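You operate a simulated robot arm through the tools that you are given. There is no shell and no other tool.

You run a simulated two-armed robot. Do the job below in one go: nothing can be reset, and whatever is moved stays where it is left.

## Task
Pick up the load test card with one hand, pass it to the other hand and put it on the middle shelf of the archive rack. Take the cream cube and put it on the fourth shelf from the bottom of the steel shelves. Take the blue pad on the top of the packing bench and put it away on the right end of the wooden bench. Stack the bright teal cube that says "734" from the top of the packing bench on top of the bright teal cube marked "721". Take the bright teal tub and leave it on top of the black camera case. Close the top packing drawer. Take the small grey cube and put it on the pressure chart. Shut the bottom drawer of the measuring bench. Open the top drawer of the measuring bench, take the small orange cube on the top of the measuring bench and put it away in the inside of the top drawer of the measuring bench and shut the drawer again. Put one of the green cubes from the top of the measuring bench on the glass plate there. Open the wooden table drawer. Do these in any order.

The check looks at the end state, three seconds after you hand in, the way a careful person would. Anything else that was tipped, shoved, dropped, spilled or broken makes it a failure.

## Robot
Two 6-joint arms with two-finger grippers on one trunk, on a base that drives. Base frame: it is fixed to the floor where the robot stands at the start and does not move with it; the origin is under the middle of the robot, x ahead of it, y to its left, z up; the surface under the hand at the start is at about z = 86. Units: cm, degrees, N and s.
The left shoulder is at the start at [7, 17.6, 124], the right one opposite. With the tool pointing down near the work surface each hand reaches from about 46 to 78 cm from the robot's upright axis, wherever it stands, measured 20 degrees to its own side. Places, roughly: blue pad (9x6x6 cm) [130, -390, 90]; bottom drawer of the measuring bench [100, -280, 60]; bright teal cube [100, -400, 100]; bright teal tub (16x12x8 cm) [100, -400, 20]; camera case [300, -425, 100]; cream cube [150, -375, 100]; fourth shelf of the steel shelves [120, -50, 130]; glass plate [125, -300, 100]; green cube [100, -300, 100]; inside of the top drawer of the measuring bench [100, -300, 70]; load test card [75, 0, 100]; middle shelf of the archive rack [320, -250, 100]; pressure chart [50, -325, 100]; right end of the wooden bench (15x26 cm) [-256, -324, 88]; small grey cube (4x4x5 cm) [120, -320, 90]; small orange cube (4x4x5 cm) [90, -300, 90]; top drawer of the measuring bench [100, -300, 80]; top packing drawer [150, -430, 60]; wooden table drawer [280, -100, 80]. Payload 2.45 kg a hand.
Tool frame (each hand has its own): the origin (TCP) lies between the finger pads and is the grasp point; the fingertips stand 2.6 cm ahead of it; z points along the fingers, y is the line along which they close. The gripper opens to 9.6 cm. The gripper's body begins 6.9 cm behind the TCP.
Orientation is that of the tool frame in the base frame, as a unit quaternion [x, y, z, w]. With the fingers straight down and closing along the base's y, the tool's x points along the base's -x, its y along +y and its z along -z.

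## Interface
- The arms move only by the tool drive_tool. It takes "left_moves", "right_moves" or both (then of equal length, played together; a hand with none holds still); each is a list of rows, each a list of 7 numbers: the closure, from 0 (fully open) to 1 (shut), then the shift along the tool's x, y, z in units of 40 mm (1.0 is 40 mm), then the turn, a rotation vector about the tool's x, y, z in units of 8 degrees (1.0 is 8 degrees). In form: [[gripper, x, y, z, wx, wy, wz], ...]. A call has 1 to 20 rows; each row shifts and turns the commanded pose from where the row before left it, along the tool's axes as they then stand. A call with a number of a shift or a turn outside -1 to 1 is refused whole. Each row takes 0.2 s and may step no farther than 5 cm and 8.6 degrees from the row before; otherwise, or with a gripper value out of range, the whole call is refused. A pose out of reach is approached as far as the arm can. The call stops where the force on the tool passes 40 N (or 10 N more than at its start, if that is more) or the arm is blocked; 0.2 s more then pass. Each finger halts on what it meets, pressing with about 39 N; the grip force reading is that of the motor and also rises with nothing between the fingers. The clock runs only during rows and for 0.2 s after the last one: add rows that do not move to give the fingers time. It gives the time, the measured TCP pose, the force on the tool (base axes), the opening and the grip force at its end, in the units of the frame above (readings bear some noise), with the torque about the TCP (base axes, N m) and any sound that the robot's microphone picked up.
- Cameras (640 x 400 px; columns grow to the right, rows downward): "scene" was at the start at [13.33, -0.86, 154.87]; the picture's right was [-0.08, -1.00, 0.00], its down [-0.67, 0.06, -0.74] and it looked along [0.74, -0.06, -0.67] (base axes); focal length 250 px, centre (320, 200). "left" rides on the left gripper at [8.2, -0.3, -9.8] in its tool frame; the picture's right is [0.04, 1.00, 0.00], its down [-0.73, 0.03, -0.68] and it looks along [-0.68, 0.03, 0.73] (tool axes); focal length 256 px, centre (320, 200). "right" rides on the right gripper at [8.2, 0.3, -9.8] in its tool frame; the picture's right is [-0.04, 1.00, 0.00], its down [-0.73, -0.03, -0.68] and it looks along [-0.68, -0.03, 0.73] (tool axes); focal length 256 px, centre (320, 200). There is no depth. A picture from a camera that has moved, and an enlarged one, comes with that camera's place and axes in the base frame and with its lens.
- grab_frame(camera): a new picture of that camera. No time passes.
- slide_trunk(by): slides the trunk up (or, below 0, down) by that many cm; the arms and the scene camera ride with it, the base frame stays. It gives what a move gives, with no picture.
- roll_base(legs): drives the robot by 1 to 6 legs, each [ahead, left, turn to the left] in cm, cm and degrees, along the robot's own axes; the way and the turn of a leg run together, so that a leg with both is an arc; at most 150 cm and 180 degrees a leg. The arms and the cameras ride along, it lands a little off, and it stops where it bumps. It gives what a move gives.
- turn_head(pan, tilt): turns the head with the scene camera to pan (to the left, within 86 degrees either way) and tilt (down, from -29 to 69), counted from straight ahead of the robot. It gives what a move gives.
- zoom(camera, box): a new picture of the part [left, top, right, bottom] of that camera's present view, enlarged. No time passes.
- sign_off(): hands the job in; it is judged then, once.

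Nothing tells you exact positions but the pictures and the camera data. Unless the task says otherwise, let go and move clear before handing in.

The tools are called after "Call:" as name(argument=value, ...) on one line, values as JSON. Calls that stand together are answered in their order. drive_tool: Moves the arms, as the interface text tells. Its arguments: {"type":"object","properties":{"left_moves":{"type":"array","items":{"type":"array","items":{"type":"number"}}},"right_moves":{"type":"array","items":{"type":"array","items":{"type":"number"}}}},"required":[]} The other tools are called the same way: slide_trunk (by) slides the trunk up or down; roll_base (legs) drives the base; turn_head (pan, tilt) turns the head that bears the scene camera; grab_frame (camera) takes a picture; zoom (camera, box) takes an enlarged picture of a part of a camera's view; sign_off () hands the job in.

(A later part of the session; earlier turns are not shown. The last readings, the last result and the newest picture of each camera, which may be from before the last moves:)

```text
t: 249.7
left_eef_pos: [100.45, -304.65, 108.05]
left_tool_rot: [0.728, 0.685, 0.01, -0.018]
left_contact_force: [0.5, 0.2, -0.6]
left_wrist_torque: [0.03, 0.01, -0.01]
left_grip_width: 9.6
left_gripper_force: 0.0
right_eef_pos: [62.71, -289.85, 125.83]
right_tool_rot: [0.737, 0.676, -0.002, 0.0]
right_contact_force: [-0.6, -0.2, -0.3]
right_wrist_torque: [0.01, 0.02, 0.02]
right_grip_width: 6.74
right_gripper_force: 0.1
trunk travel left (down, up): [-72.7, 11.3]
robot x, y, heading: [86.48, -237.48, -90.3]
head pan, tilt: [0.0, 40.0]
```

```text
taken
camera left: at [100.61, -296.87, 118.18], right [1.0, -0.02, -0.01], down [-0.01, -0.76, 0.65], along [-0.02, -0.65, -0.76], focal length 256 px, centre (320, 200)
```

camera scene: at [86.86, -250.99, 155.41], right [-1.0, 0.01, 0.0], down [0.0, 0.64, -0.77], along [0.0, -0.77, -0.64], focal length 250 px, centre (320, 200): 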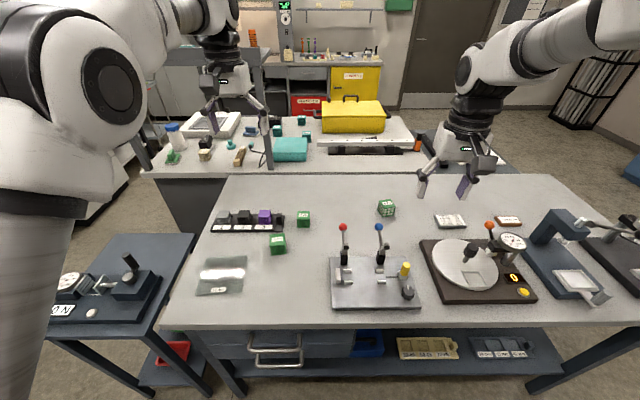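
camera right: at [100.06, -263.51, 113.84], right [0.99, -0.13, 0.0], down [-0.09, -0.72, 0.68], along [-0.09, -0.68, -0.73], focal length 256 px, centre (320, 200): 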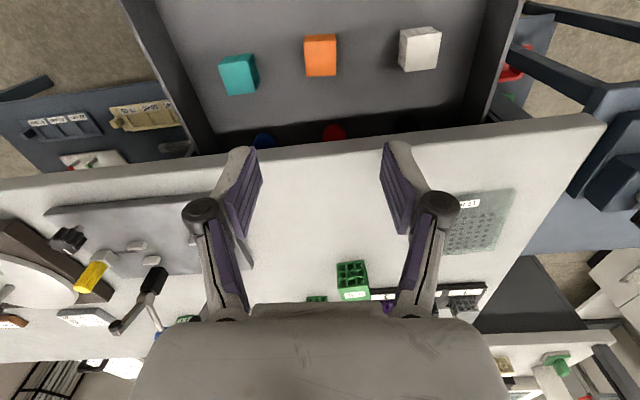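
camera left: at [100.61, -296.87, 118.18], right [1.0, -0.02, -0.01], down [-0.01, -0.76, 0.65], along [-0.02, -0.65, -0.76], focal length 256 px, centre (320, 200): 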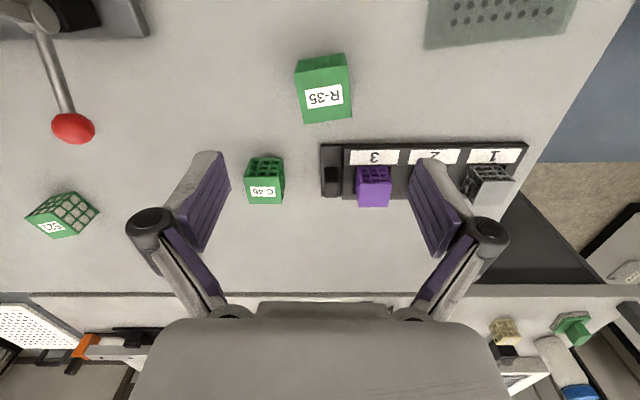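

Call:
drive_tool(left_moves=[[0, -0.26, 0.05, 0.7, 0, 0, 0], [0, 0, 0, 0.9, 0, 0, 0], [0, 0, 0, 0.9, 0, 0, 0], [0, 0, 0, 0.9, 0, 0, 0], [0, 0, 0, 0.8, 0, 0, 0], [0, 0, 0, 0, 0, 0, 0], [1, 0, 0, 0, 0, 0, 0], [1, 0, 0, 0, 0, 0, 0], [1, 0, 0, 0, 0, 0, 0]])

Call:
grab_frame(camera="left")

```text
t: 251.7
left_eef_pos: [100.44, -305.0, 91.17]
left_tool_rot: [0.727, 0.686, 0.008, -0.016]
left_contact_force: [0.3, 0.1, 4.7]
left_wrist_torque: [-0.03, -0.12, -0.01]
left_grip_width: 4.88
left_gripper_force: 39.0
right_eef_pos: [62.69, -289.58, 125.98]
right_tool_rot: [0.737, 0.676, -0.003, 0.0]
right_contact_force: [-0.1, 0.3, 0.3]
right_wrist_torque: [0.01, -0.02, -0.05]
right_grip_width: 6.75
right_gripper_force: 0.0
trunk travel left (down, up): [-72.7, 11.3]
robot x, y, heading: [86.6, -237.35, -90.3]
head pan, tilt: [0.0, 40.0]
```

```text
taken
camera left: at [100.7, -297.13, 101.31], right [1.0, -0.02, -0.01], down [-0.01, -0.76, 0.65], along [-0.02, -0.65, -0.76], focal length 256 px, centre (320, 200)
```

left: 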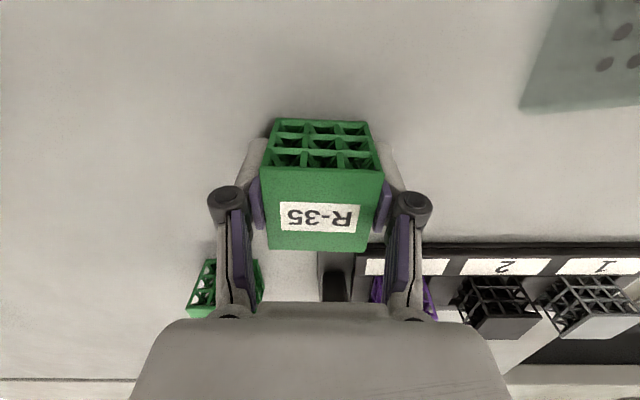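

Gripped the R-35 cube. Lift and carry it over to the glass plate.

Call:
drive_tool(left_moves=[[1, 0, 0, -0.6, 0, 0, 0], [1, 0, 0, -0.9, 0, 0, 0], [1, 0, 0, -0.9, 0, 0, 0], [1, 0.45, 0.86, 0, 0, 0, 0], [1, 0.45, 0.86, 0, 0, 0, 0], [1, 0.45, 0.86, 0, 0, 0, 0], [1, 0.45, 0.86, 0, 0, 0, 0], [1, 0.45, 0.86, 0, 0, 0, 0]])

Call:
grab_frame(camera="left")

Call:
grab_frame(camera="scene")

```text
t: 253.5
left_eef_pos: [118.38, -297.22, 100.73]
left_tool_rot: [0.727, 0.686, 0.008, -0.017]
left_contact_force: [0.7, -0.2, -0.5]
left_wrist_torque: [-0.01, 0.01, 0.02]
left_grip_width: 4.9
left_gripper_force: 38.8
right_eef_pos: [62.82, -289.75, 126.12]
right_tool_rot: [0.736, 0.677, -0.004, 0.0]
right_contact_force: [0.4, -0.6, -1.3]
right_wrist_torque: [0.02, -0.01, 0.0]
right_grip_width: 6.72
right_gripper_force: 0.0
trunk travel left (down, up): [-72.7, 11.3]
robot x, y, heading: [86.96, -236.81, -90.4]
head pan, tilt: [0.0, 40.0]
```

```text
taken
camera left: at [118.69, -289.45, 110.81], right [1.0, -0.02, -0.01], down [-0.01, -0.76, 0.65], along [-0.02, -0.65, -0.76], focal length 256 px, centre (320, 200)
```

left: 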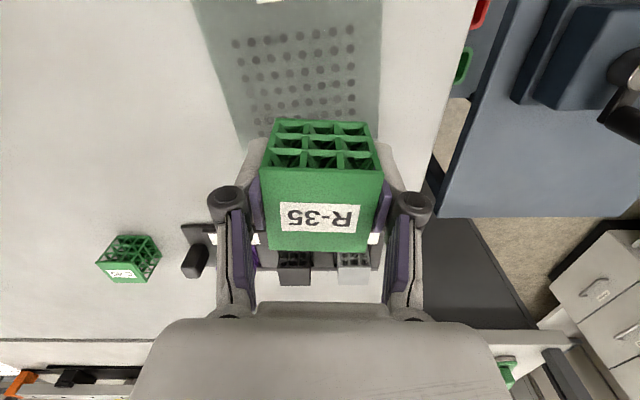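

```text
taken
camera scene: at [87.07, -251.04, 155.4], right [-1.0, 0.01, 0.0], down [0.0, 0.64, -0.77], along [-0.01, -0.77, -0.64], focal length 250 px, centre (320, 200)
```

scene: 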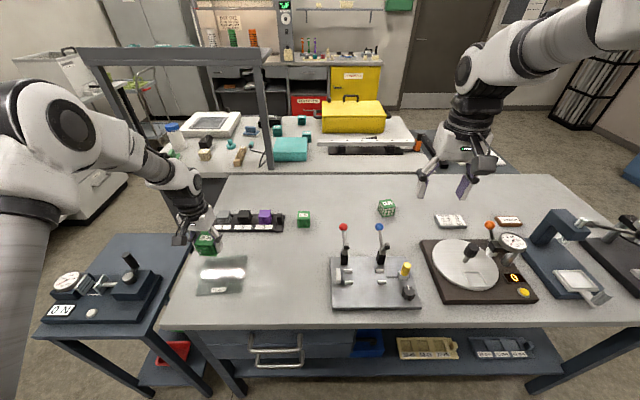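

Call:
drive_tool(left_moves=[[1, 0, -0.25, 0.6, 0, 0, 0], [1, 0, 0, 0.8, 0, 0, 0], [1, 0, 0, 0.6, 0, 0, 0], [1, 0, 0, 0.1, 0, 0, 0], [1, 0, 0, 0.08, 0, 0, 0]])

Call:
zoom(camera="scene", box=[150, 190, 310, 310])

```text
t: 254.7
left_eef_pos: [117.04, -296.89, 92.27]
left_tool_rot: [0.727, 0.686, 0.008, -0.016]
left_contact_force: [1.0, 0.8, 12.3]
left_wrist_torque: [0.04, -0.38, -0.04]
left_grip_width: 4.91
left_gripper_force: 38.6
right_eef_pos: [62.6, -289.54, 126.01]
right_tool_rot: [0.737, 0.676, -0.003, 0.0]
right_contact_force: [0.5, 0.2, 1.0]
right_wrist_torque: [-0.01, 0.0, -0.02]
right_grip_width: 6.72
right_gripper_force: 0.1
trunk travel left (down, up): [-72.7, 11.3]
robot x, y, heading: [87.08, -237.36, -90.2]
head pan, tilt: [0.0, 40.0]
```

```text
3.33 times, centred on (230, 250) of scene
camera zoom: at [86.78, -250.94, 155.44], right [-1.0, 0.01, 0.0], down [0.0, 0.64, -0.77], along [0.0, -0.77, -0.64], focal length 834 px, centre (620, 33)
```

zoom: 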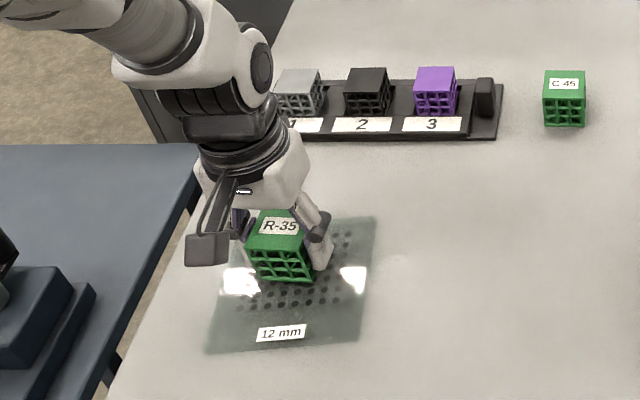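

Contact with the plate. Release and lift.

Call:
drive_tool(left_moves=[[0.4, 0, 0, 0, 0, 0, 0], [0.2, 0, 0, 0, 0, 0, 0], [0.2, 0, 0, 0, 0, 0, 0], [0.2, 0, 0, -0.6, 0, 0, 0], [0.2, 0, 0, -0.9, 0, 0, 0], [0, 0, 0, -0.9, 0, 0, 0], [0, 0, 0, -0.9, 0, 0, 0], [0, 0, 0, -0.9, 0, 0, 0]])

Call:
zoom(camera="scene", box=[150, 190, 310, 310])

Call:
grab_frame(camera="left")

```text
t: 256.5
left_eef_pos: [117.47, -297.4, 109.07]
left_tool_rot: [0.728, 0.686, 0.009, -0.016]
left_contact_force: [1.0, -0.1, -0.2]
left_wrist_torque: [0.01, -0.06, -0.01]
left_grip_width: 9.61
left_gripper_force: 0.0
right_eef_pos: [62.72, -289.62, 126.06]
right_tool_rot: [0.737, 0.676, -0.003, 0.0]
right_contact_force: [0.9, 0.9, -0.1]
right_wrist_torque: [-0.06, 0.01, 0.01]
right_grip_width: 6.72
right_gripper_force: 0.1
trunk travel left (down, up): [-72.7, 11.3]
robot x, y, heading: [86.77, -237.57, -90.5]
head pan, tilt: [0.0, 40.0]
```

```text
3.33 times, centred on (230, 250) of scene
camera zoom: at [86.79, -250.96, 155.41], right [-1.0, 0.01, 0.0], down [0.0, 0.64, -0.77], along [0.0, -0.77, -0.64], focal length 834 px, centre (620, 33)
```

zoom: 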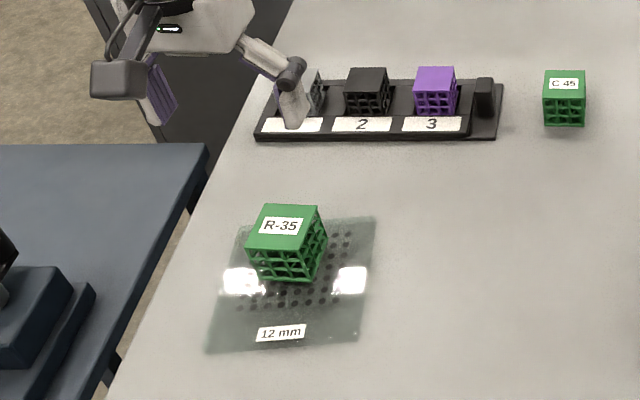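

```text
taken
camera left: at [117.65, -289.62, 119.06], right [1.0, -0.02, -0.01], down [-0.01, -0.76, 0.65], along [-0.02, -0.65, -0.76], focal length 256 px, centre (320, 200)
```

left: 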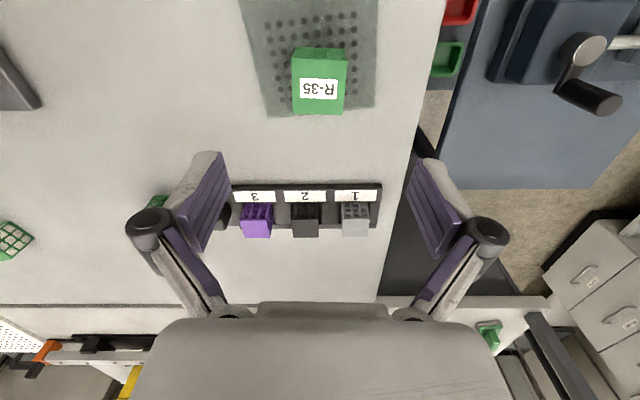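

The green cube stands on the glass plate. Next is the grey cube in tray slot 1 at about (122, −317). I need to shift the base a bit closer.

Call:
roll_base(legs=[[7.5, 10, 0]])

Call:
grab_frame(camera="left")

Call:
zoom(camera="scene", box=[190, 170, 350, 290])

```text
t: 257.8
left_eef_pos: [127.22, -304.99, 108.86]
left_tool_rot: [0.729, 0.685, 0.008, -0.016]
left_contact_force: [-0.2, -0.5, -1.2]
left_wrist_torque: [0.02, -0.03, 0.01]
left_grip_width: 9.62
left_gripper_force: 0.1
right_eef_pos: [72.39, -296.97, 126.08]
right_tool_rot: [0.737, 0.676, -0.002, 0.001]
right_contact_force: [-0.3, -0.2, 0.2]
right_wrist_torque: [0.0, -0.02, -0.01]
right_grip_width: 6.72
right_gripper_force: 0.1
trunk travel left (down, up): [-72.7, 11.3]
robot x, y, heading: [97.19, -244.95, -90.4]
head pan, tilt: [0.0, 40.0]
```

```text
taken
camera left: at [127.48, -297.18, 119.05], right [1.0, -0.02, -0.01], down [-0.01, -0.76, 0.65], along [-0.02, -0.65, -0.76], focal length 256 px, centre (320, 200)
```

left: 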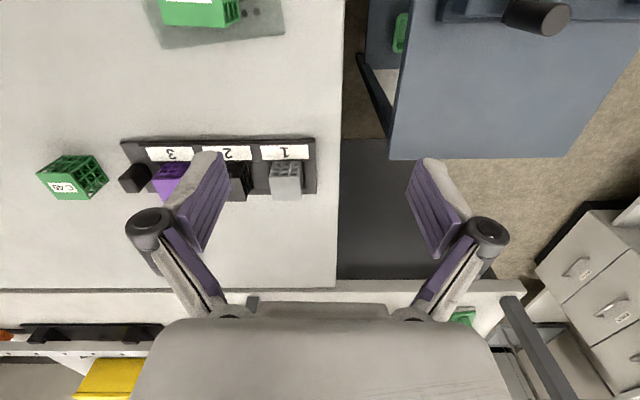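

```text
3.33 times, centred on (270, 230) of scene
camera zoom: at [96.69, -258.46, 155.41], right [-1.0, 0.01, 0.0], down [0.01, 0.64, -0.77], along [-0.01, -0.77, -0.64], focal length 834 px, centre (487, 100)
```

zoom: 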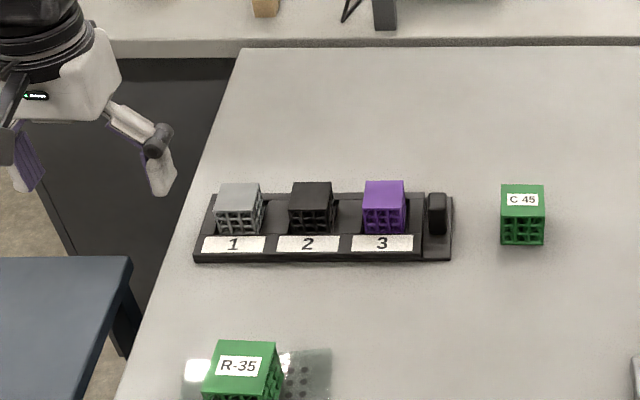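

Call:
drive_tool(left_moves=[[0.31, -0.89, -0.265, 0.3, 0, 0, 0], [0.31, -0.89, -0.265, 0.5, 0, 0, 0], [0.31, -0.89, -0.265, 0.5, 0, 0, 0], [0.31, -0.88, -0.265, 0.5, 0, 0, 0], [0.31, 0, 0, 0, 0, 0, -0.44]])

Call:
grab_frame(camera="left")

Call:
zoom(camera="scene", box=[190, 170, 350, 290])

```text
t: 258.9
left_eef_pos: [122.27, -318.64, 101.18]
left_tool_rot: [0.707, 0.707, 0.009, -0.016]
left_contact_force: [-0.6, -1.1, 0.2]
left_wrist_torque: [-0.03, 0.0, 0.02]
left_grip_width: 6.64
left_gripper_force: 0.1
right_eef_pos: [72.64, -297.16, 126.06]
right_tool_rot: [0.737, 0.676, -0.003, 0.0]
right_contact_force: [-0.2, 0.8, 0.0]
right_wrist_torque: [0.0, 0.0, 0.03]
right_grip_width: 6.73
right_gripper_force: 0.0
trunk travel left (down, up): [-72.7, 11.3]
robot x, y, heading: [97.0, -244.75, -90.4]
head pan, tilt: [0.0, 40.0]
```

```text
taken
camera left: at [122.0, -310.95, 111.36], right [1.0, 0.04, -0.01], down [0.04, -0.76, 0.65], along [0.02, -0.65, -0.76], focal length 256 px, centre (320, 200)
```

left: 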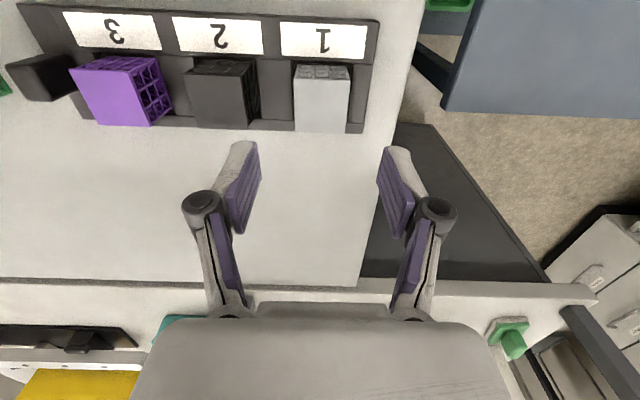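

```text
3.33 times, centred on (270, 230) of scene
camera zoom: at [96.84, -258.45, 155.41], right [-1.0, 0.01, 0.0], down [0.01, 0.64, -0.77], along [-0.01, -0.77, -0.64], focal length 834 px, centre (487, 100)
```

zoom: 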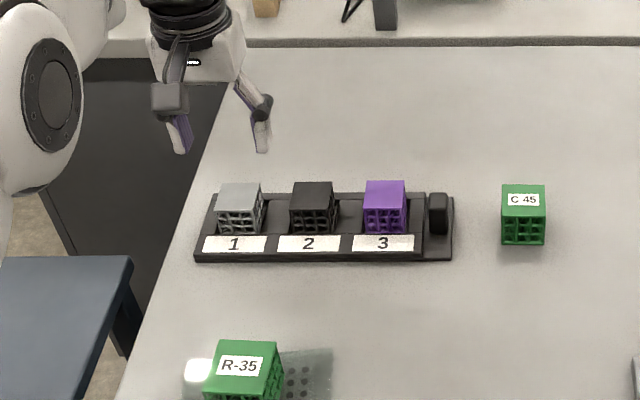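

Call:
drive_tool(left_moves=[[0.31, 0.1, 0, 0.7, 0, 0, 0], [0.31, 0, 0, 0.8, 0, 0, 0], [0.31, 0, 0, 0.68, 0, 0, 0], [0.31, 0, 0, 0, 0, 0, 0]])

Call:
grab_frame(camera="left")

```text
t: 259.9
left_eef_pos: [122.14, -318.17, 92.39]
left_tool_rot: [0.706, 0.707, 0.009, -0.017]
left_contact_force: [-0.2, -0.1, -0.4]
left_wrist_torque: [0.02, -0.02, 0.01]
left_grip_width: 6.61
left_gripper_force: 0.0
right_eef_pos: [72.58, -297.18, 126.01]
right_tool_rot: [0.737, 0.676, -0.003, 0.0]
right_contact_force: [-0.3, 0.4, 0.5]
right_wrist_torque: [0.01, -0.02, 0.02]
right_grip_width: 6.71
right_gripper_force: 0.1
trunk travel left (down, up): [-72.7, 11.3]
robot x, y, heading: [97.1, -245.04, -90.5]
head pan, tilt: [0.0, 40.0]
```

```text
taken
camera left: at [121.95, -310.3, 102.49], right [1.0, 0.04, -0.01], down [0.04, -0.76, 0.65], along [0.02, -0.65, -0.76], focal length 256 px, centre (320, 200)
```

left: 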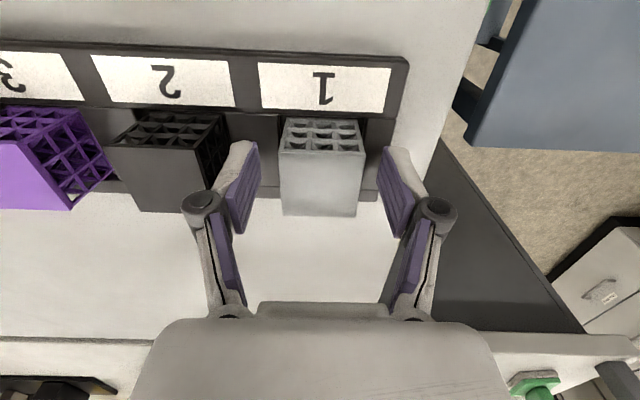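

Call:
drive_tool(left_moves=[[1, 0, 0, 0, 0, 0, 0], [1, 0, 0, 0, 0, 0, 0], [1, 0, 0, 0, 0, 0, 0], [1, 0, 0, -0.5, 0, 0, 0], [1, 0, 0, -0.8, 0, 0, 0], [1, 0, 0, -0.8, 0, 0, 0], [1, 0, 0, -0.8, 0, 0, 0], [1, 0, 0, -0.8, 0, 0, 0]])

Call:
grab_frame(camera="left")

Call:
zoom(camera="scene", box=[190, 130, 350, 250])

```text
t: 261.8
left_eef_pos: [122.04, -318.69, 107.15]
left_tool_rot: [0.707, 0.707, 0.01, -0.017]
left_contact_force: [-0.2, 0.8, 0.0]
left_wrist_torque: [-0.03, 0.02, 0.02]
left_grip_width: 3.88
left_gripper_force: 39.2
right_eef_pos: [72.56, -297.07, 126.05]
right_tool_rot: [0.737, 0.676, -0.003, 0.001]
right_contact_force: [-0.1, -0.9, -0.1]
right_wrist_torque: [-0.02, 0.01, 0.01]
right_grip_width: 6.75
right_gripper_force: 0.1
trunk travel left (down, up): [-72.7, 11.3]
robot x, y, heading: [96.62, -244.71, -90.5]
head pan, tilt: [0.0, 40.0]
```

```text
taken
camera left: at [121.9, -310.81, 117.43], right [1.0, 0.04, -0.01], down [0.04, -0.76, 0.65], along [0.02, -0.65, -0.76], focal length 256 px, centre (320, 200)
```

left: 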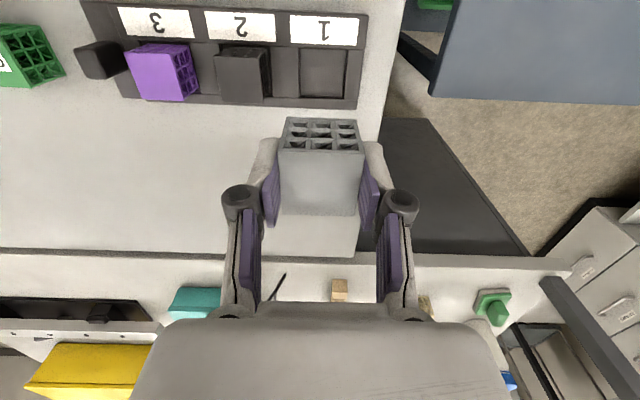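

```text
3.33 times, centred on (270, 190) of scene
camera zoom: at [96.79, -258.49, 155.4], right [-1.0, 0.01, 0.0], down [0.01, 0.64, -0.77], along [-0.01, -0.77, -0.64], focal length 834 px, centre (487, 233)
```

zoom: 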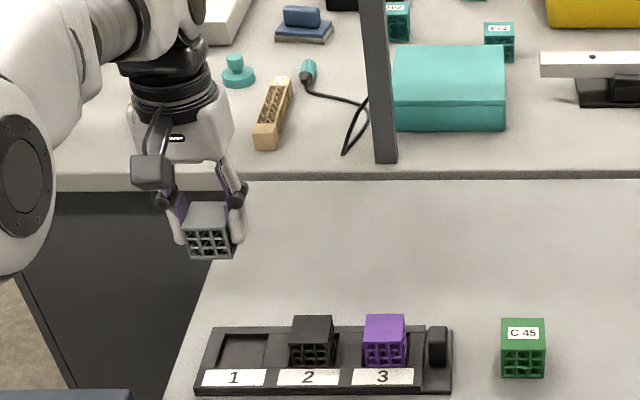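

Grey cube is in hand. Raise it well clear of the gauges and shift right along the bench to the pressure chart.

Call:
drive_tool(left_moves=[[1, 0.5, 0, -0.8, 0, 0, 0], [1, 0.5, 0, -0.8, 0, 0, 0], [1, 0.5, 0, -0.8, 0, 0, 0], [1, 0.5, 0, -0.8, 0, 0, 0], [1, 0.5, 0, -0.8, 0, 0, 0], [1, 0.5, 0, -0.8, 0, 0, 0]], right_moves=[[0, 0, 0, -0.4, 0, 0, 0], [0, 0, 0, -0.4, 0, 0, 0], [0, 0, 0, -0.4, 0, 0, 0], [0, 0.3, 0, 0, 0, 0, 0], [0, 0.3, 0, 0, 0, 0, 0], [0, 0.3, 0, 0, 0, 0, 0]])

Call:
roll_base(legs=[[-8, 0, 0], [0, -80, 0]])

Call:
grab_frame(camera="scene")

Call:
grab_frame(camera="left")

```text
t: 263.1
left_eef_pos: [122.33, -306.99, 127.04]
left_tool_rot: [0.707, 0.707, 0.01, -0.016]
left_contact_force: [0.4, 0.2, 0.3]
left_wrist_torque: [-0.02, 0.02, 0.0]
left_grip_width: 3.86
left_gripper_force: 38.5
right_eef_pos: [72.93, -293.23, 130.79]
right_tool_rot: [0.738, 0.675, -0.002, 0.001]
right_contact_force: [-0.1, 0.1, 0.6]
right_wrist_torque: [0.0, -0.03, -0.01]
right_grip_width: 9.59
right_gripper_force: 0.1
trunk travel left (down, up): [-72.7, 11.3]
robot x, y, heading: [97.31, -245.23, -90.7]
head pan, tilt: [0.0, 40.0]
```

```text
t: 268.0
left_eef_pos: [44.59, -298.73, 126.81]
left_tool_rot: [0.704, 0.71, 0.009, -0.017]
left_contact_force: [0.6, 0.0, -0.6]
left_wrist_torque: [-0.03, 0.0, 0.03]
left_grip_width: 3.88
left_gripper_force: 39.1
right_eef_pos: [-4.98, -285.49, 130.65]
right_tool_rot: [0.735, 0.678, -0.003, -0.001]
right_contact_force: [-0.8, -0.2, -0.4]
right_wrist_torque: [0.01, 0.0, -0.05]
right_grip_width: 9.59
right_gripper_force: 0.2
trunk travel left (down, up): [-72.7, 11.3]
robot x, y, heading: [18.71, -236.79, -90.2]
head pan, tilt: [0.0, 40.0]
```

```text
taken
camera scene: at [18.7, -250.28, 155.4], right [-1.0, 0.0, 0.0], down [0.0, 0.64, -0.77], along [0.0, -0.77, -0.64], focal length 250 px, centre (320, 200)
```

scene: 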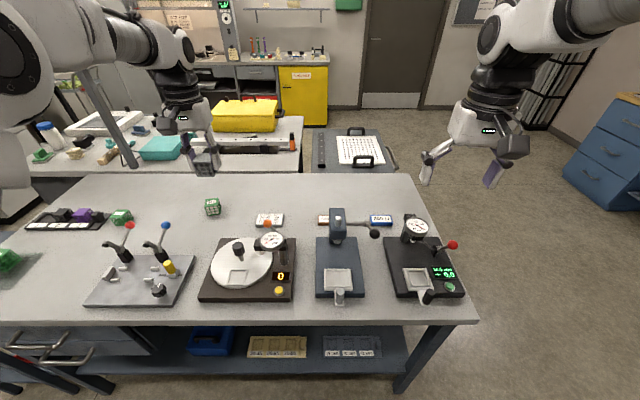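

```text
taken
camera left: at [44.34, -290.96, 136.98], right [1.0, 0.05, -0.01], down [0.04, -0.76, 0.65], along [0.02, -0.65, -0.76], focal length 256 px, centre (320, 200)
```

left: 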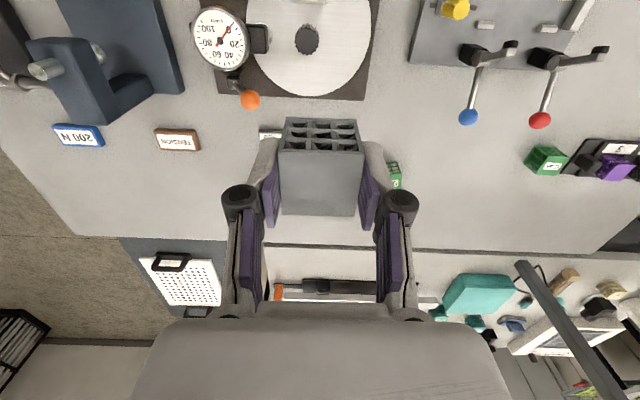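

Call:
zoom(camera="scene", box=[190, 190, 350, 310])

```text
3.33 times, centred on (270, 250) of scene
camera zoom: at [18.7, -250.28, 155.4], right [-1.0, 0.0, 0.0], down [0.0, 0.64, -0.77], along [0.0, -0.77, -0.64], focal length 834 px, centre (487, 33)
```

zoom: 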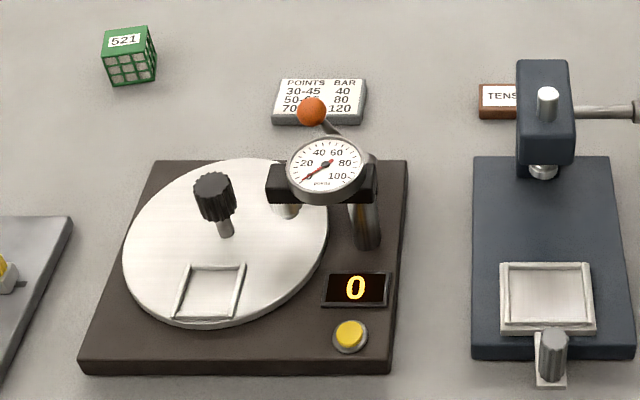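

Call:
roll_base(legs=[[8.5, 0, 0]])

Call:
drive_tool(left_moves=[[1, -0.75, -0.3, 0, 0, 0, 0], [1, -0.75, -0.3, 0, 0, 0, 0], [1, -0.75, -0.3, 0, 0, 0, 0], [1, -0.6, -0.3, 0, 0, 0, 0], [1, 0, 0, 0.8, 0, 0, 0], [1, 0, 0, 0.8, 0, 0, 0], [1, 0, 0, 0.8, 0, 0, 0]])

Call:
grab_frame(camera="left")

Call:
zoom(camera="scene", box=[190, 190, 350, 310])

```text
t: 269.1
left_eef_pos: [44.51, -306.97, 127.05]
left_tool_rot: [0.704, 0.71, 0.008, -0.015]
left_contact_force: [-0.6, 0.0, 0.4]
left_wrist_torque: [-0.04, 0.0, 0.0]
left_grip_width: 3.87
left_gripper_force: 39.3
right_eef_pos: [-5.09, -293.72, 130.83]
right_tool_rot: [0.735, 0.678, -0.004, 0.001]
right_contact_force: [-0.3, 0.1, -0.4]
right_wrist_torque: [0.01, 0.01, 0.02]
right_grip_width: 9.57
right_gripper_force: 0.0
trunk travel left (down, up): [-72.7, 11.3]
robot x, y, heading: [18.72, -244.96, -90.1]
head pan, tilt: [0.0, 40.0]
```

```text
t: 270.7
left_eef_pos: [40.26, -316.42, 116.38]
left_tool_rot: [0.704, 0.71, 0.009, -0.016]
left_contact_force: [0.8, -0.3, 1.0]
left_wrist_torque: [-0.01, -0.01, -0.01]
left_grip_width: 3.87
left_gripper_force: 39.3
left hand out of reach, approached as far as the arm can: row 4
right_eef_pos: [-5.03, -294.1, 130.65]
right_tool_rot: [0.735, 0.679, -0.003, 0.001]
right_contact_force: [-0.1, 0.2, 0.2]
right_wrist_torque: [-0.02, -0.01, 0.07]
right_grip_width: 9.59
right_gripper_force: 0.1
trunk travel left (down, up): [-72.7, 11.3]
robot x, y, heading: [18.73, -244.74, -90.0]
head pan, tilt: [0.0, 40.0]
```

```text
taken
camera left: at [39.99, -308.59, 126.57], right [1.0, 0.05, -0.01], down [0.04, -0.76, 0.65], along [0.02, -0.65, -0.76], focal length 256 px, centre (320, 200)
```

left: 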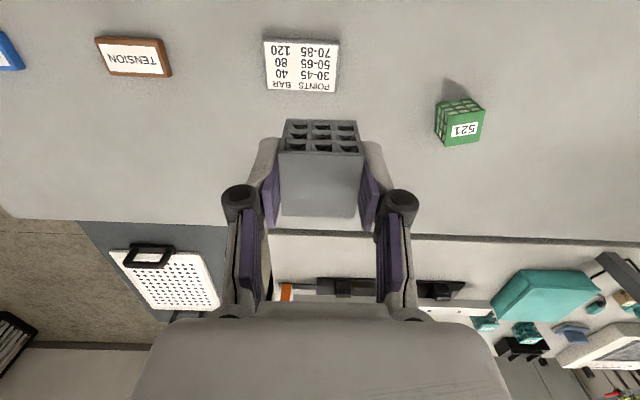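

```text
3.33 times, centred on (270, 250) of scene
camera zoom: at [18.61, -258.97, 155.39], right [-1.0, 0.0, 0.0], down [0.0, 0.64, -0.77], along [0.0, -0.77, -0.64], focal length 834 px, centre (487, 33)
```

zoom: 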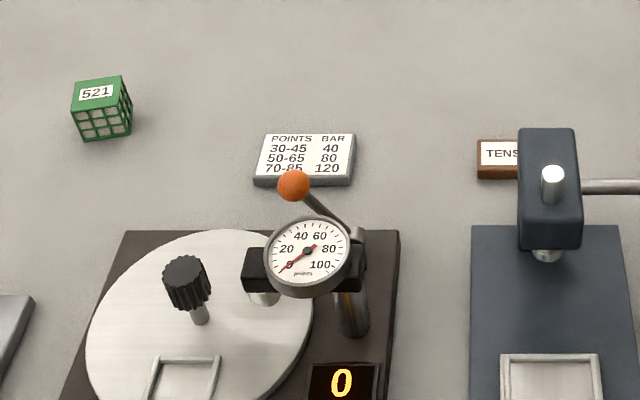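

Call:
drive_tool(left_moves=[[1, -0.3, -0.24, 0.5, 0, 0, 0], [1, 0, 0, 0.9, 0, 0, 0], [1, 0, 0, 0.9, 0, 0, 0], [1, 0, 0, 0.9, 0, 0, 0], [1, 0, 0, 0.9, 0, 0, 0], [1, 0, 0, 0.6, 0, 0, 0]])

Call:
grab_frame(camera="left")

Call:
zoom(camera="scene", box=[190, 190, 350, 310])

```text
t: 272.1
left_eef_pos: [38.98, -316.97, 97.61]
left_tool_rot: [0.704, 0.709, 0.01, -0.017]
left_contact_force: [-0.9, -0.7, 0.4]
left_wrist_torque: [0.01, 0.0, 0.04]
left_grip_width: 3.86
left_gripper_force: 38.9
right_eef_pos: [-5.0, -294.18, 130.66]
right_tool_rot: [0.735, 0.678, -0.002, 0.0]
right_contact_force: [-0.4, 0.1, 0.4]
right_wrist_torque: [0.0, -0.02, 0.0]
right_grip_width: 9.61
right_gripper_force: 0.0
trunk travel left (down, up): [-72.7, 11.3]
robot x, y, heading: [18.64, -245.08, -90.3]
head pan, tilt: [0.0, 40.0]
```

```text
taken
camera left: at [38.74, -309.16, 107.81], right [1.0, 0.05, -0.01], down [0.04, -0.76, 0.65], along [0.02, -0.65, -0.76], focal length 256 px, centre (320, 200)
```

left: 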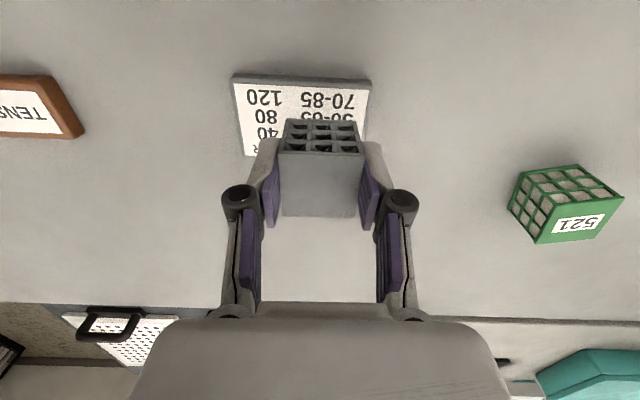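

```text
3.33 times, centred on (270, 250) of scene
camera zoom: at [18.62, -258.91, 155.4], right [-1.0, 0.0, 0.0], down [0.0, 0.64, -0.77], along [0.0, -0.77, -0.64], focal length 834 px, centre (487, 33)
```

zoom: 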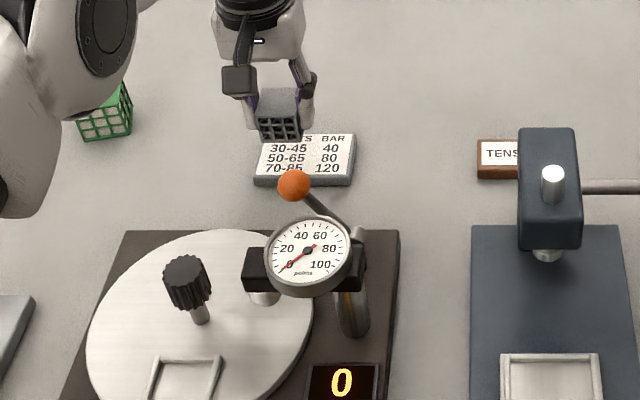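

Call:
drive_tool(left_moves=[[1, 0, 0, 0.4, 0, 0, 0], [1, 0, 0, 0.25, 0, 0, 0], [1, 0, 0, 0.1, 0, 0, 0], [1, 0, 0, 0.1, 0, 0, 0]])

Call:
grab_frame(camera="left")

```text
t: 273.1
left_eef_pos: [38.97, -316.87, 94.31]
left_tool_rot: [0.704, 0.71, 0.01, -0.016]
left_contact_force: [0.0, 0.4, -0.1]
left_wrist_torque: [-0.01, 0.02, -0.01]
left_grip_width: 3.85
left_gripper_force: 39.1
right_eef_pos: [-4.99, -294.01, 130.68]
right_tool_rot: [0.735, 0.678, -0.003, 0.001]
right_contact_force: [0.7, -0.2, 0.1]
right_wrist_torque: [-0.01, 0.0, 0.01]
right_grip_width: 9.61
right_gripper_force: 0.0
trunk travel left (down, up): [-72.7, 11.3]
robot x, y, heading: [18.79, -245.02, -90.1]
head pan, tilt: [0.0, 40.0]
```

```text
taken
camera left: at [38.72, -309.0, 104.41], right [1.0, 0.05, -0.01], down [0.04, -0.76, 0.65], along [0.02, -0.65, -0.76], focal length 256 px, centre (320, 200)
```

left: 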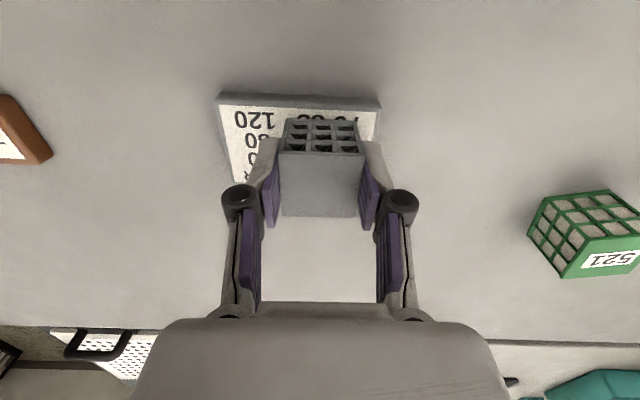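

Call:
drive_tool(left_moves=[[1, 0, 0, 0.08, 0, 0, 0], [1, 0, 0, 0.08, 0, 0, 0], [1, 0, 0, 0.08, 0, 0, 0], [1, 0, 0, 0, 0, 0, 0]])

```text
t: 274.1
left_eef_pos: [38.96, -316.72, 93.47]
left_tool_rot: [0.704, 0.71, 0.008, -0.016]
left_contact_force: [-0.4, -0.5, 6.0]
left_wrist_torque: [-0.06, -0.11, 0.03]
left_grip_width: 3.87
left_gripper_force: 39.1
right_eef_pos: [-5.09, -293.92, 130.52]
right_tool_rot: [0.735, 0.678, -0.003, 0.0]
right_contact_force: [-1.0, -0.2, 0.2]
right_wrist_torque: [0.02, 0.02, 0.02]
right_grip_width: 9.58
right_gripper_force: 0.1
trunk travel left (down, up): [-72.7, 11.3]
robot x, y, heading: [18.47, -245.47, -90.3]
head pan, tilt: [0.0, 40.0]
```

Contact with the chart. Release and lift.

Call:
drive_tool(left_moves=[[0.45, 0, 0, 0, 0, 0, 0], [0.3, 0, 0, 0, 0, 0, 0], [0.3, 0, 0, 0, 0, 0, 0], [0.3, 0, 0, -0.5, 0, 0, 0], [0.3, 0, 0, -0.9, 0, 0, 0], [0.3, 0, 0, -0.9, 0, 0, 0], [0.3, 0, 0, -0.9, 0, 0, 0], [0.3, 0, 0, -0.9, 0, 0, 0], [0.3, 0, 0, -0.9, 0, 0, 0], [0.3, 0, 0, -0.9, 0, 0, 0], [0.3, 0, 0, -0.9, 0, 0, 0]])

Call:
zoom(camera="scene", box=[190, 170, 350, 290])

Call:
grab_frame(camera="left")

```text
t: 276.5
left_eef_pos: [39.07, -317.61, 120.56]
left_tool_rot: [0.705, 0.709, 0.008, -0.016]
left_contact_force: [0.8, 0.2, -0.9]
left_wrist_torque: [-0.04, 0.0, 0.0]
left_grip_width: 6.73
left_gripper_force: 0.0
right_eef_pos: [-5.01, -293.95, 130.67]
right_tool_rot: [0.735, 0.678, -0.004, 0.0]
right_contact_force: [0.8, 0.7, 0.3]
right_wrist_torque: [0.01, -0.02, 0.0]
right_grip_width: 9.6
right_gripper_force: 0.0
trunk travel left (down, up): [-72.7, 11.3]
robot x, y, heading: [18.53, -244.84, -90.1]
head pan, tilt: [0.0, 40.0]
```

```text
3.33 times, centred on (270, 230) of scene
camera zoom: at [18.58, -258.85, 155.4], right [-1.0, 0.0, 0.0], down [0.0, 0.64, -0.77], along [0.0, -0.77, -0.64], focal length 834 px, centre (487, 100)
```

zoom: 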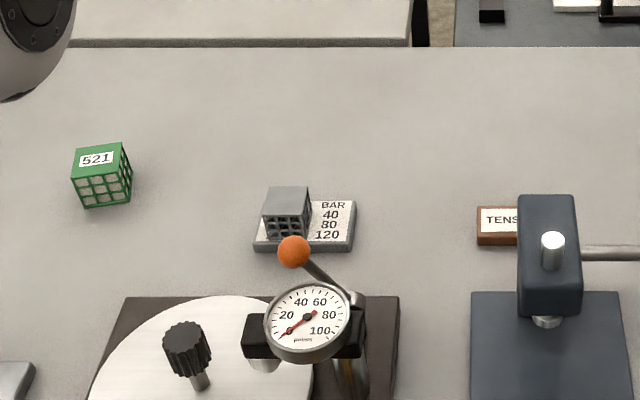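

```text
taken
camera left: at [38.83, -309.8, 130.73], right [1.0, 0.05, -0.01], down [0.04, -0.76, 0.65], along [0.02, -0.65, -0.76], focal length 256 px, centre (320, 200)
```

left: 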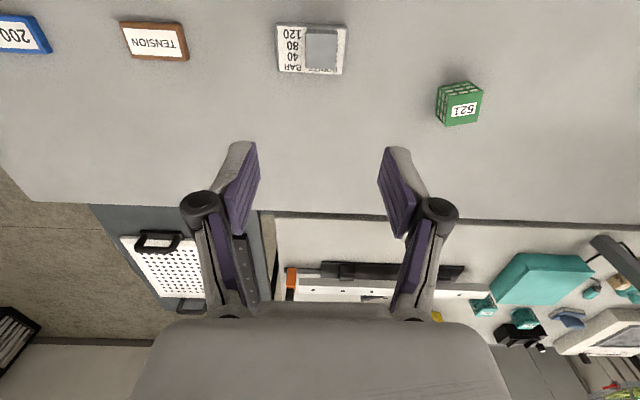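

The grey cube is on the chart, so the measuring-bench jobs are done. Next I'll survey the route around to the packing bench's other side.

Call:
roll_base(legs=[[-20, 0, 0], [0, -110, 0]])

Call:
turn_head(pan=0, tilt=25)

Call:
grab_frame(camera="scene")

Call:
turn_head(pan=45, tilt=25)

Call:
grab_frame(camera="scene")

Call:
turn_head(pan=-60, tilt=25)

Call:
grab_frame(camera="scene")

```text
t: 283.3
left_eef_pos: [-69.73, -297.47, 120.49]
left_tool_rot: [0.704, 0.71, 0.009, -0.017]
left_contact_force: [-0.1, 0.5, 0.1]
left_wrist_torque: [-0.01, 0.01, 0.02]
left_grip_width: 6.73
left_gripper_force: 0.1
right_eef_pos: [-113.9, -274.04, 130.74]
right_tool_rot: [0.734, 0.68, -0.004, 0.0]
right_contact_force: [0.2, 0.0, 0.6]
right_wrist_torque: [0.01, 0.0, 0.01]
right_grip_width: 9.6
right_gripper_force: 0.1
trunk travel left (down, up): [-72.7, 11.3]
robot x, y, heading: [-90.22, -225.01, -89.6]
head pan, tilt: [0.0, 40.0]
```

```text
t: 284.1
left_eef_pos: [-69.71, -297.42, 120.56]
left_tool_rot: [0.703, 0.711, 0.009, -0.017]
left_contact_force: [-0.5, -0.2, -0.8]
left_wrist_torque: [0.01, 0.01, -0.02]
left_grip_width: 6.72
left_gripper_force: 0.0
right_eef_pos: [-113.98, -273.96, 130.75]
right_tool_rot: [0.733, 0.68, -0.003, 0.0]
right_contact_force: [1.0, 0.5, 0.2]
right_wrist_torque: [0.02, 0.0, 0.04]
right_grip_width: 9.61
right_gripper_force: 0.1
trunk travel left (down, up): [-72.7, 11.3]
robot x, y, heading: [-90.34, -225.37, -89.8]
head pan, tilt: [0.0, 25.0]
```

```text
taken
camera scene: at [-90.5, -239.47, 157.72], right [-1.0, 0.0, 0.0], down [0.0, 0.42, -0.91], along [0.0, -0.91, -0.42], focal length 250 px, centre (320, 200)
```

scene: 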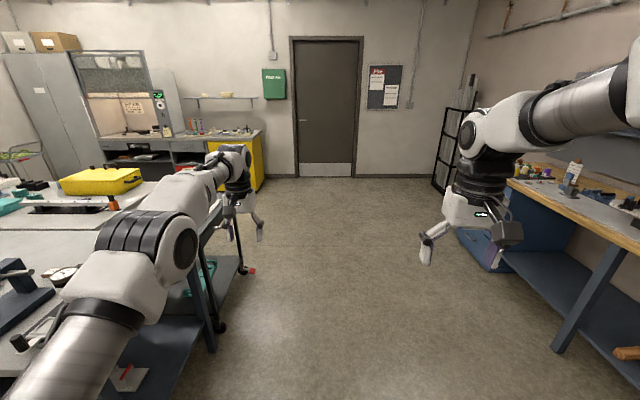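

```text
t: 285.2
left_eef_pos: [-69.63, -297.5, 120.6]
left_tool_rot: [0.703, 0.711, 0.009, -0.017]
left_contact_force: [0.3, 0.2, 0.1]
left_wrist_torque: [0.01, -0.01, 0.02]
left_grip_width: 6.68
left_gripper_force: 0.0
right_eef_pos: [-113.93, -274.07, 130.66]
right_tool_rot: [0.734, 0.679, -0.003, 0.0]
right_contact_force: [0.6, 0.0, 0.2]
right_wrist_torque: [-0.02, -0.03, 0.03]
right_grip_width: 9.6
right_gripper_force: 0.1
trunk travel left (down, up): [-72.7, 11.3]
robot x, y, heading: [-89.92, -225.16, -90.1]
head pan, tilt: [45.0, 25.0]
```

```text
taken
camera scene: at [-83.98, -236.76, 157.73], right [-0.71, -0.71, 0.0], down [-0.3, 0.3, -0.91], along [0.64, -0.64, -0.42], focal length 250 px, centre (320, 200)
```

scene: 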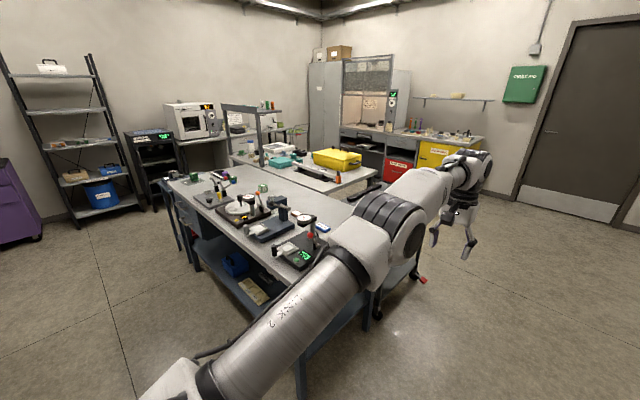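

```text
t: 287.0
left_eef_pos: [-69.69, -297.46, 120.52]
left_tool_rot: [0.703, 0.711, 0.01, -0.017]
left_contact_force: [0.4, 0.2, 0.7]
left_wrist_torque: [0.02, -0.01, -0.02]
left_grip_width: 6.71
left_gripper_force: 0.1
right_eef_pos: [-114.04, -274.02, 130.71]
right_tool_rot: [0.734, 0.679, -0.003, 0.0]
right_contact_force: [0.1, 0.3, 0.6]
right_wrist_torque: [0.01, 0.0, -0.01]
right_grip_width: 9.6
right_gripper_force: 0.2
trunk travel left (down, up): [-72.7, 11.3]
robot x, y, heading: [-90.44, -225.01, -89.5]
head pan, tilt: [-60.0, 25.0]
```

```text
taken
camera scene: at [-98.46, -234.9, 157.73], right [-0.5, 0.86, 0.0], down [0.37, 0.21, -0.91], along [-0.78, -0.46, -0.42], focal length 250 px, centre (320, 200)
```

scene: 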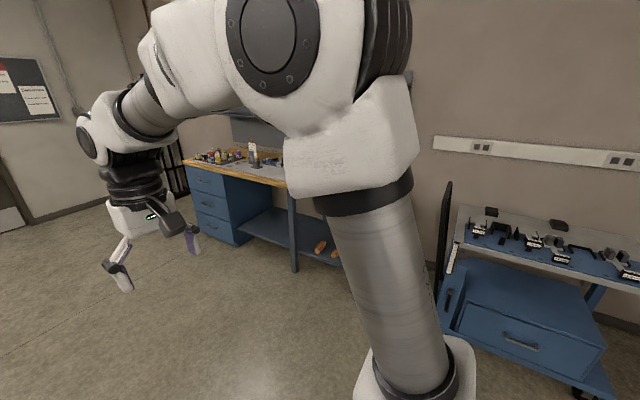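

Call:
roll_base(legs=[[150, 0, 0], [100, 0, 0], [0, 0, 90]])

Call:
turn_head(pan=20, tilt=25)

Call:
grab_frame(camera="scene")

Call:
turn_head(pan=-30, tilt=25)

Call:
grab_frame(camera="scene")

```text
t: 303.1
left_eef_pos: [-17.26, -450.72, 120.51]
left_tool_rot: [-0.031, 0.999, -0.006, -0.019]
left_contact_force: [0.9, -0.3, 0.4]
left_wrist_torque: [0.0, -0.03, 0.01]
left_grip_width: 6.72
left_gripper_force: 0.0
right_eef_pos: [-38.47, -496.11, 130.7]
right_tool_rot: [0.014, 1.0, -0.002, 0.002]
right_contact_force: [-0.2, 0.5, 0.2]
right_wrist_torque: [-0.01, -0.01, 0.0]
right_grip_width: 9.6
right_gripper_force: 0.2
trunk travel left (down, up): [-72.7, 11.3]
robot x, y, heading: [-88.55, -474.5, 2.9]
head pan, tilt: [-60.0, 25.0]
```

```text
t: 304.7
left_eef_pos: [-17.32, -450.73, 120.48]
left_tool_rot: [-0.031, 0.999, -0.006, -0.018]
left_contact_force: [0.9, 0.0, 0.6]
left_wrist_torque: [0.0, -0.05, -0.01]
left_grip_width: 6.69
left_gripper_force: 0.1
right_eef_pos: [-38.55, -496.12, 130.62]
right_tool_rot: [0.014, 1.0, -0.002, 0.002]
right_contact_force: [0.2, 0.7, 0.1]
right_wrist_torque: [0.0, 0.0, -0.02]
right_grip_width: 9.58
right_gripper_force: 0.0
trunk travel left (down, up): [-72.7, 11.3]
robot x, y, heading: [-88.74, -475.09, 2.9]
head pan, tilt: [20.0, 25.0]
```

```text
taken
camera scene: at [-75.06, -471.33, 157.73], right [0.39, -0.92, 0.0], down [-0.39, -0.16, -0.91], along [0.83, 0.35, -0.42], focal length 250 px, centre (320, 200)
```

scene: 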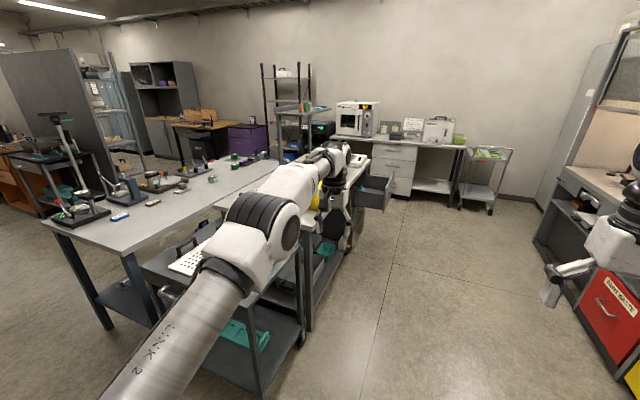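

```text
t: 305.8
left_eef_pos: [-17.3, -450.76, 120.62]
left_tool_rot: [-0.031, 0.999, -0.006, -0.017]
left_contact_force: [0.6, -0.3, -0.2]
left_wrist_torque: [0.02, -0.01, 0.0]
left_grip_width: 6.7
left_gripper_force: 0.1
right_eef_pos: [-38.37, -496.06, 130.72]
right_tool_rot: [0.014, 1.0, -0.002, 0.003]
right_contact_force: [0.1, -0.7, -0.3]
right_wrist_torque: [-0.01, 0.01, -0.02]
right_grip_width: 9.58
right_gripper_force: 0.0
trunk travel left (down, up): [-72.7, 11.3]
robot x, y, heading: [-88.54, -474.83, 3.1]
head pan, tilt: [-30.0, 25.0]
```

```text
taken
camera scene: at [-75.33, -479.1, 157.73], right [-0.45, -0.89, 0.0], down [-0.38, 0.19, -0.91], along [0.81, -0.41, -0.42], focal length 250 px, centre (320, 200)
```

scene: 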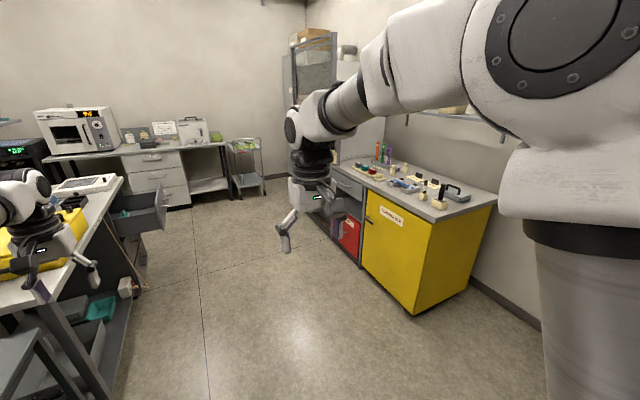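

Call:
roll_base(legs=[[0, -30, -3], [140, 0, 0]])

Call:
turn_head(pan=50, tilt=30)

Call:
grab_frame(camera="scene")

Call:
turn_head(pan=0, tilt=25)

Call:
grab_frame(camera="scene")

```text
t: 314.5
left_eef_pos: [125.23, -484.45, 120.63]
left_tool_rot: [-0.003, 1.0, -0.006, -0.018]
left_contact_force: [0.7, 0.1, -0.3]
left_wrist_torque: [0.02, -0.02, 0.0]
left_grip_width: 6.7
left_gripper_force: 0.0
right_eef_pos: [101.61, -528.62, 130.66]
right_tool_rot: [0.04, 0.999, -0.002, 0.004]
right_contact_force: [0.3, 0.2, 0.9]
right_wrist_torque: [-0.01, -0.02, -0.02]
right_grip_width: 9.62
right_gripper_force: 0.1
trunk travel left (down, up): [-72.7, 11.3]
robot x, y, heading: [52.62, -505.08, 0.0]
head pan, tilt: [-30.0, 25.0]
```

```text
t: 316.0
left_eef_pos: [125.29, -484.52, 120.58]
left_tool_rot: [-0.004, 1.0, -0.005, -0.018]
left_contact_force: [-1.0, -0.3, -1.0]
left_wrist_torque: [0.03, 0.0, 0.02]
left_grip_width: 6.73
left_gripper_force: 0.1
right_eef_pos: [101.5, -528.7, 130.72]
right_tool_rot: [0.04, 0.999, -0.002, 0.003]
right_contact_force: [-1.3, -0.5, 0.4]
right_wrist_torque: [0.03, 0.01, 0.0]
right_grip_width: 9.61
right_gripper_force: 0.1
trunk travel left (down, up): [-72.7, 11.3]
robot x, y, heading: [53.04, -504.81, 0.1]
head pan, tilt: [50.0, 30.0]
```

```text
taken
camera scene: at [63.56, -498.26, 156.93], right [0.77, -0.64, 0.0], down [-0.32, -0.38, -0.87], along [0.56, 0.66, -0.5], focal length 250 px, centre (320, 200)
```

scene: 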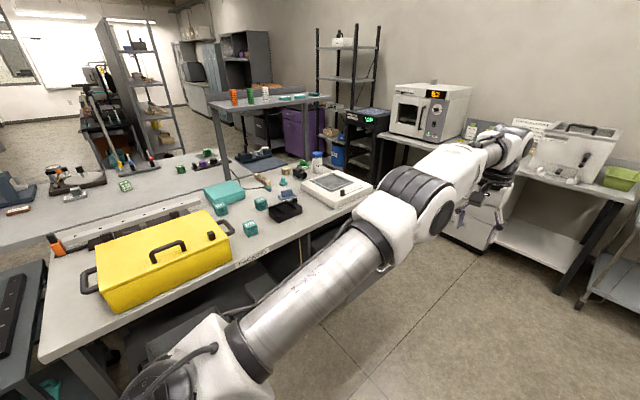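

```text
t: 317.2
left_eef_pos: [125.22, -484.39, 120.55]
left_tool_rot: [-0.003, 1.0, -0.005, -0.018]
left_contact_force: [0.1, 1.2, 0.1]
left_wrist_torque: [0.02, 0.0, 0.0]
left_grip_width: 6.72
left_gripper_force: 0.1
right_eef_pos: [101.48, -528.61, 130.71]
right_tool_rot: [0.04, 0.999, -0.001, 0.002]
right_contact_force: [0.3, -0.3, -0.8]
right_wrist_torque: [0.0, 0.0, 0.01]
right_grip_width: 9.58
right_gripper_force: 0.0
trunk travel left (down, up): [-72.7, 11.3]
robot x, y, heading: [52.8, -505.17, -0.1]
head pan, tilt: [0.0, 25.0]
```

```text
taken
camera scene: at [66.95, -505.17, 157.73], right [0.0, -1.0, 0.0], down [-0.42, 0.0, -0.91], along [0.91, 0.0, -0.42], focal length 250 px, centre (320, 200)
```

scene: 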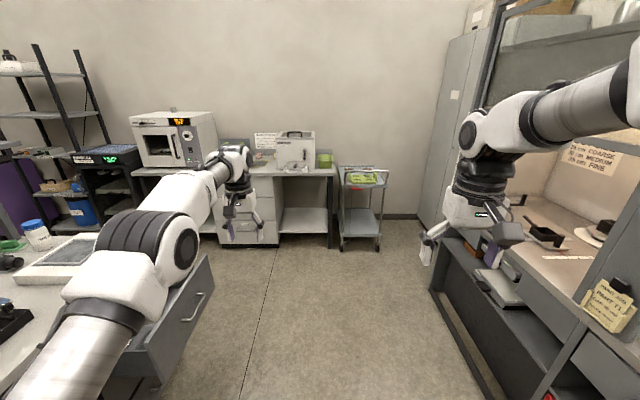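

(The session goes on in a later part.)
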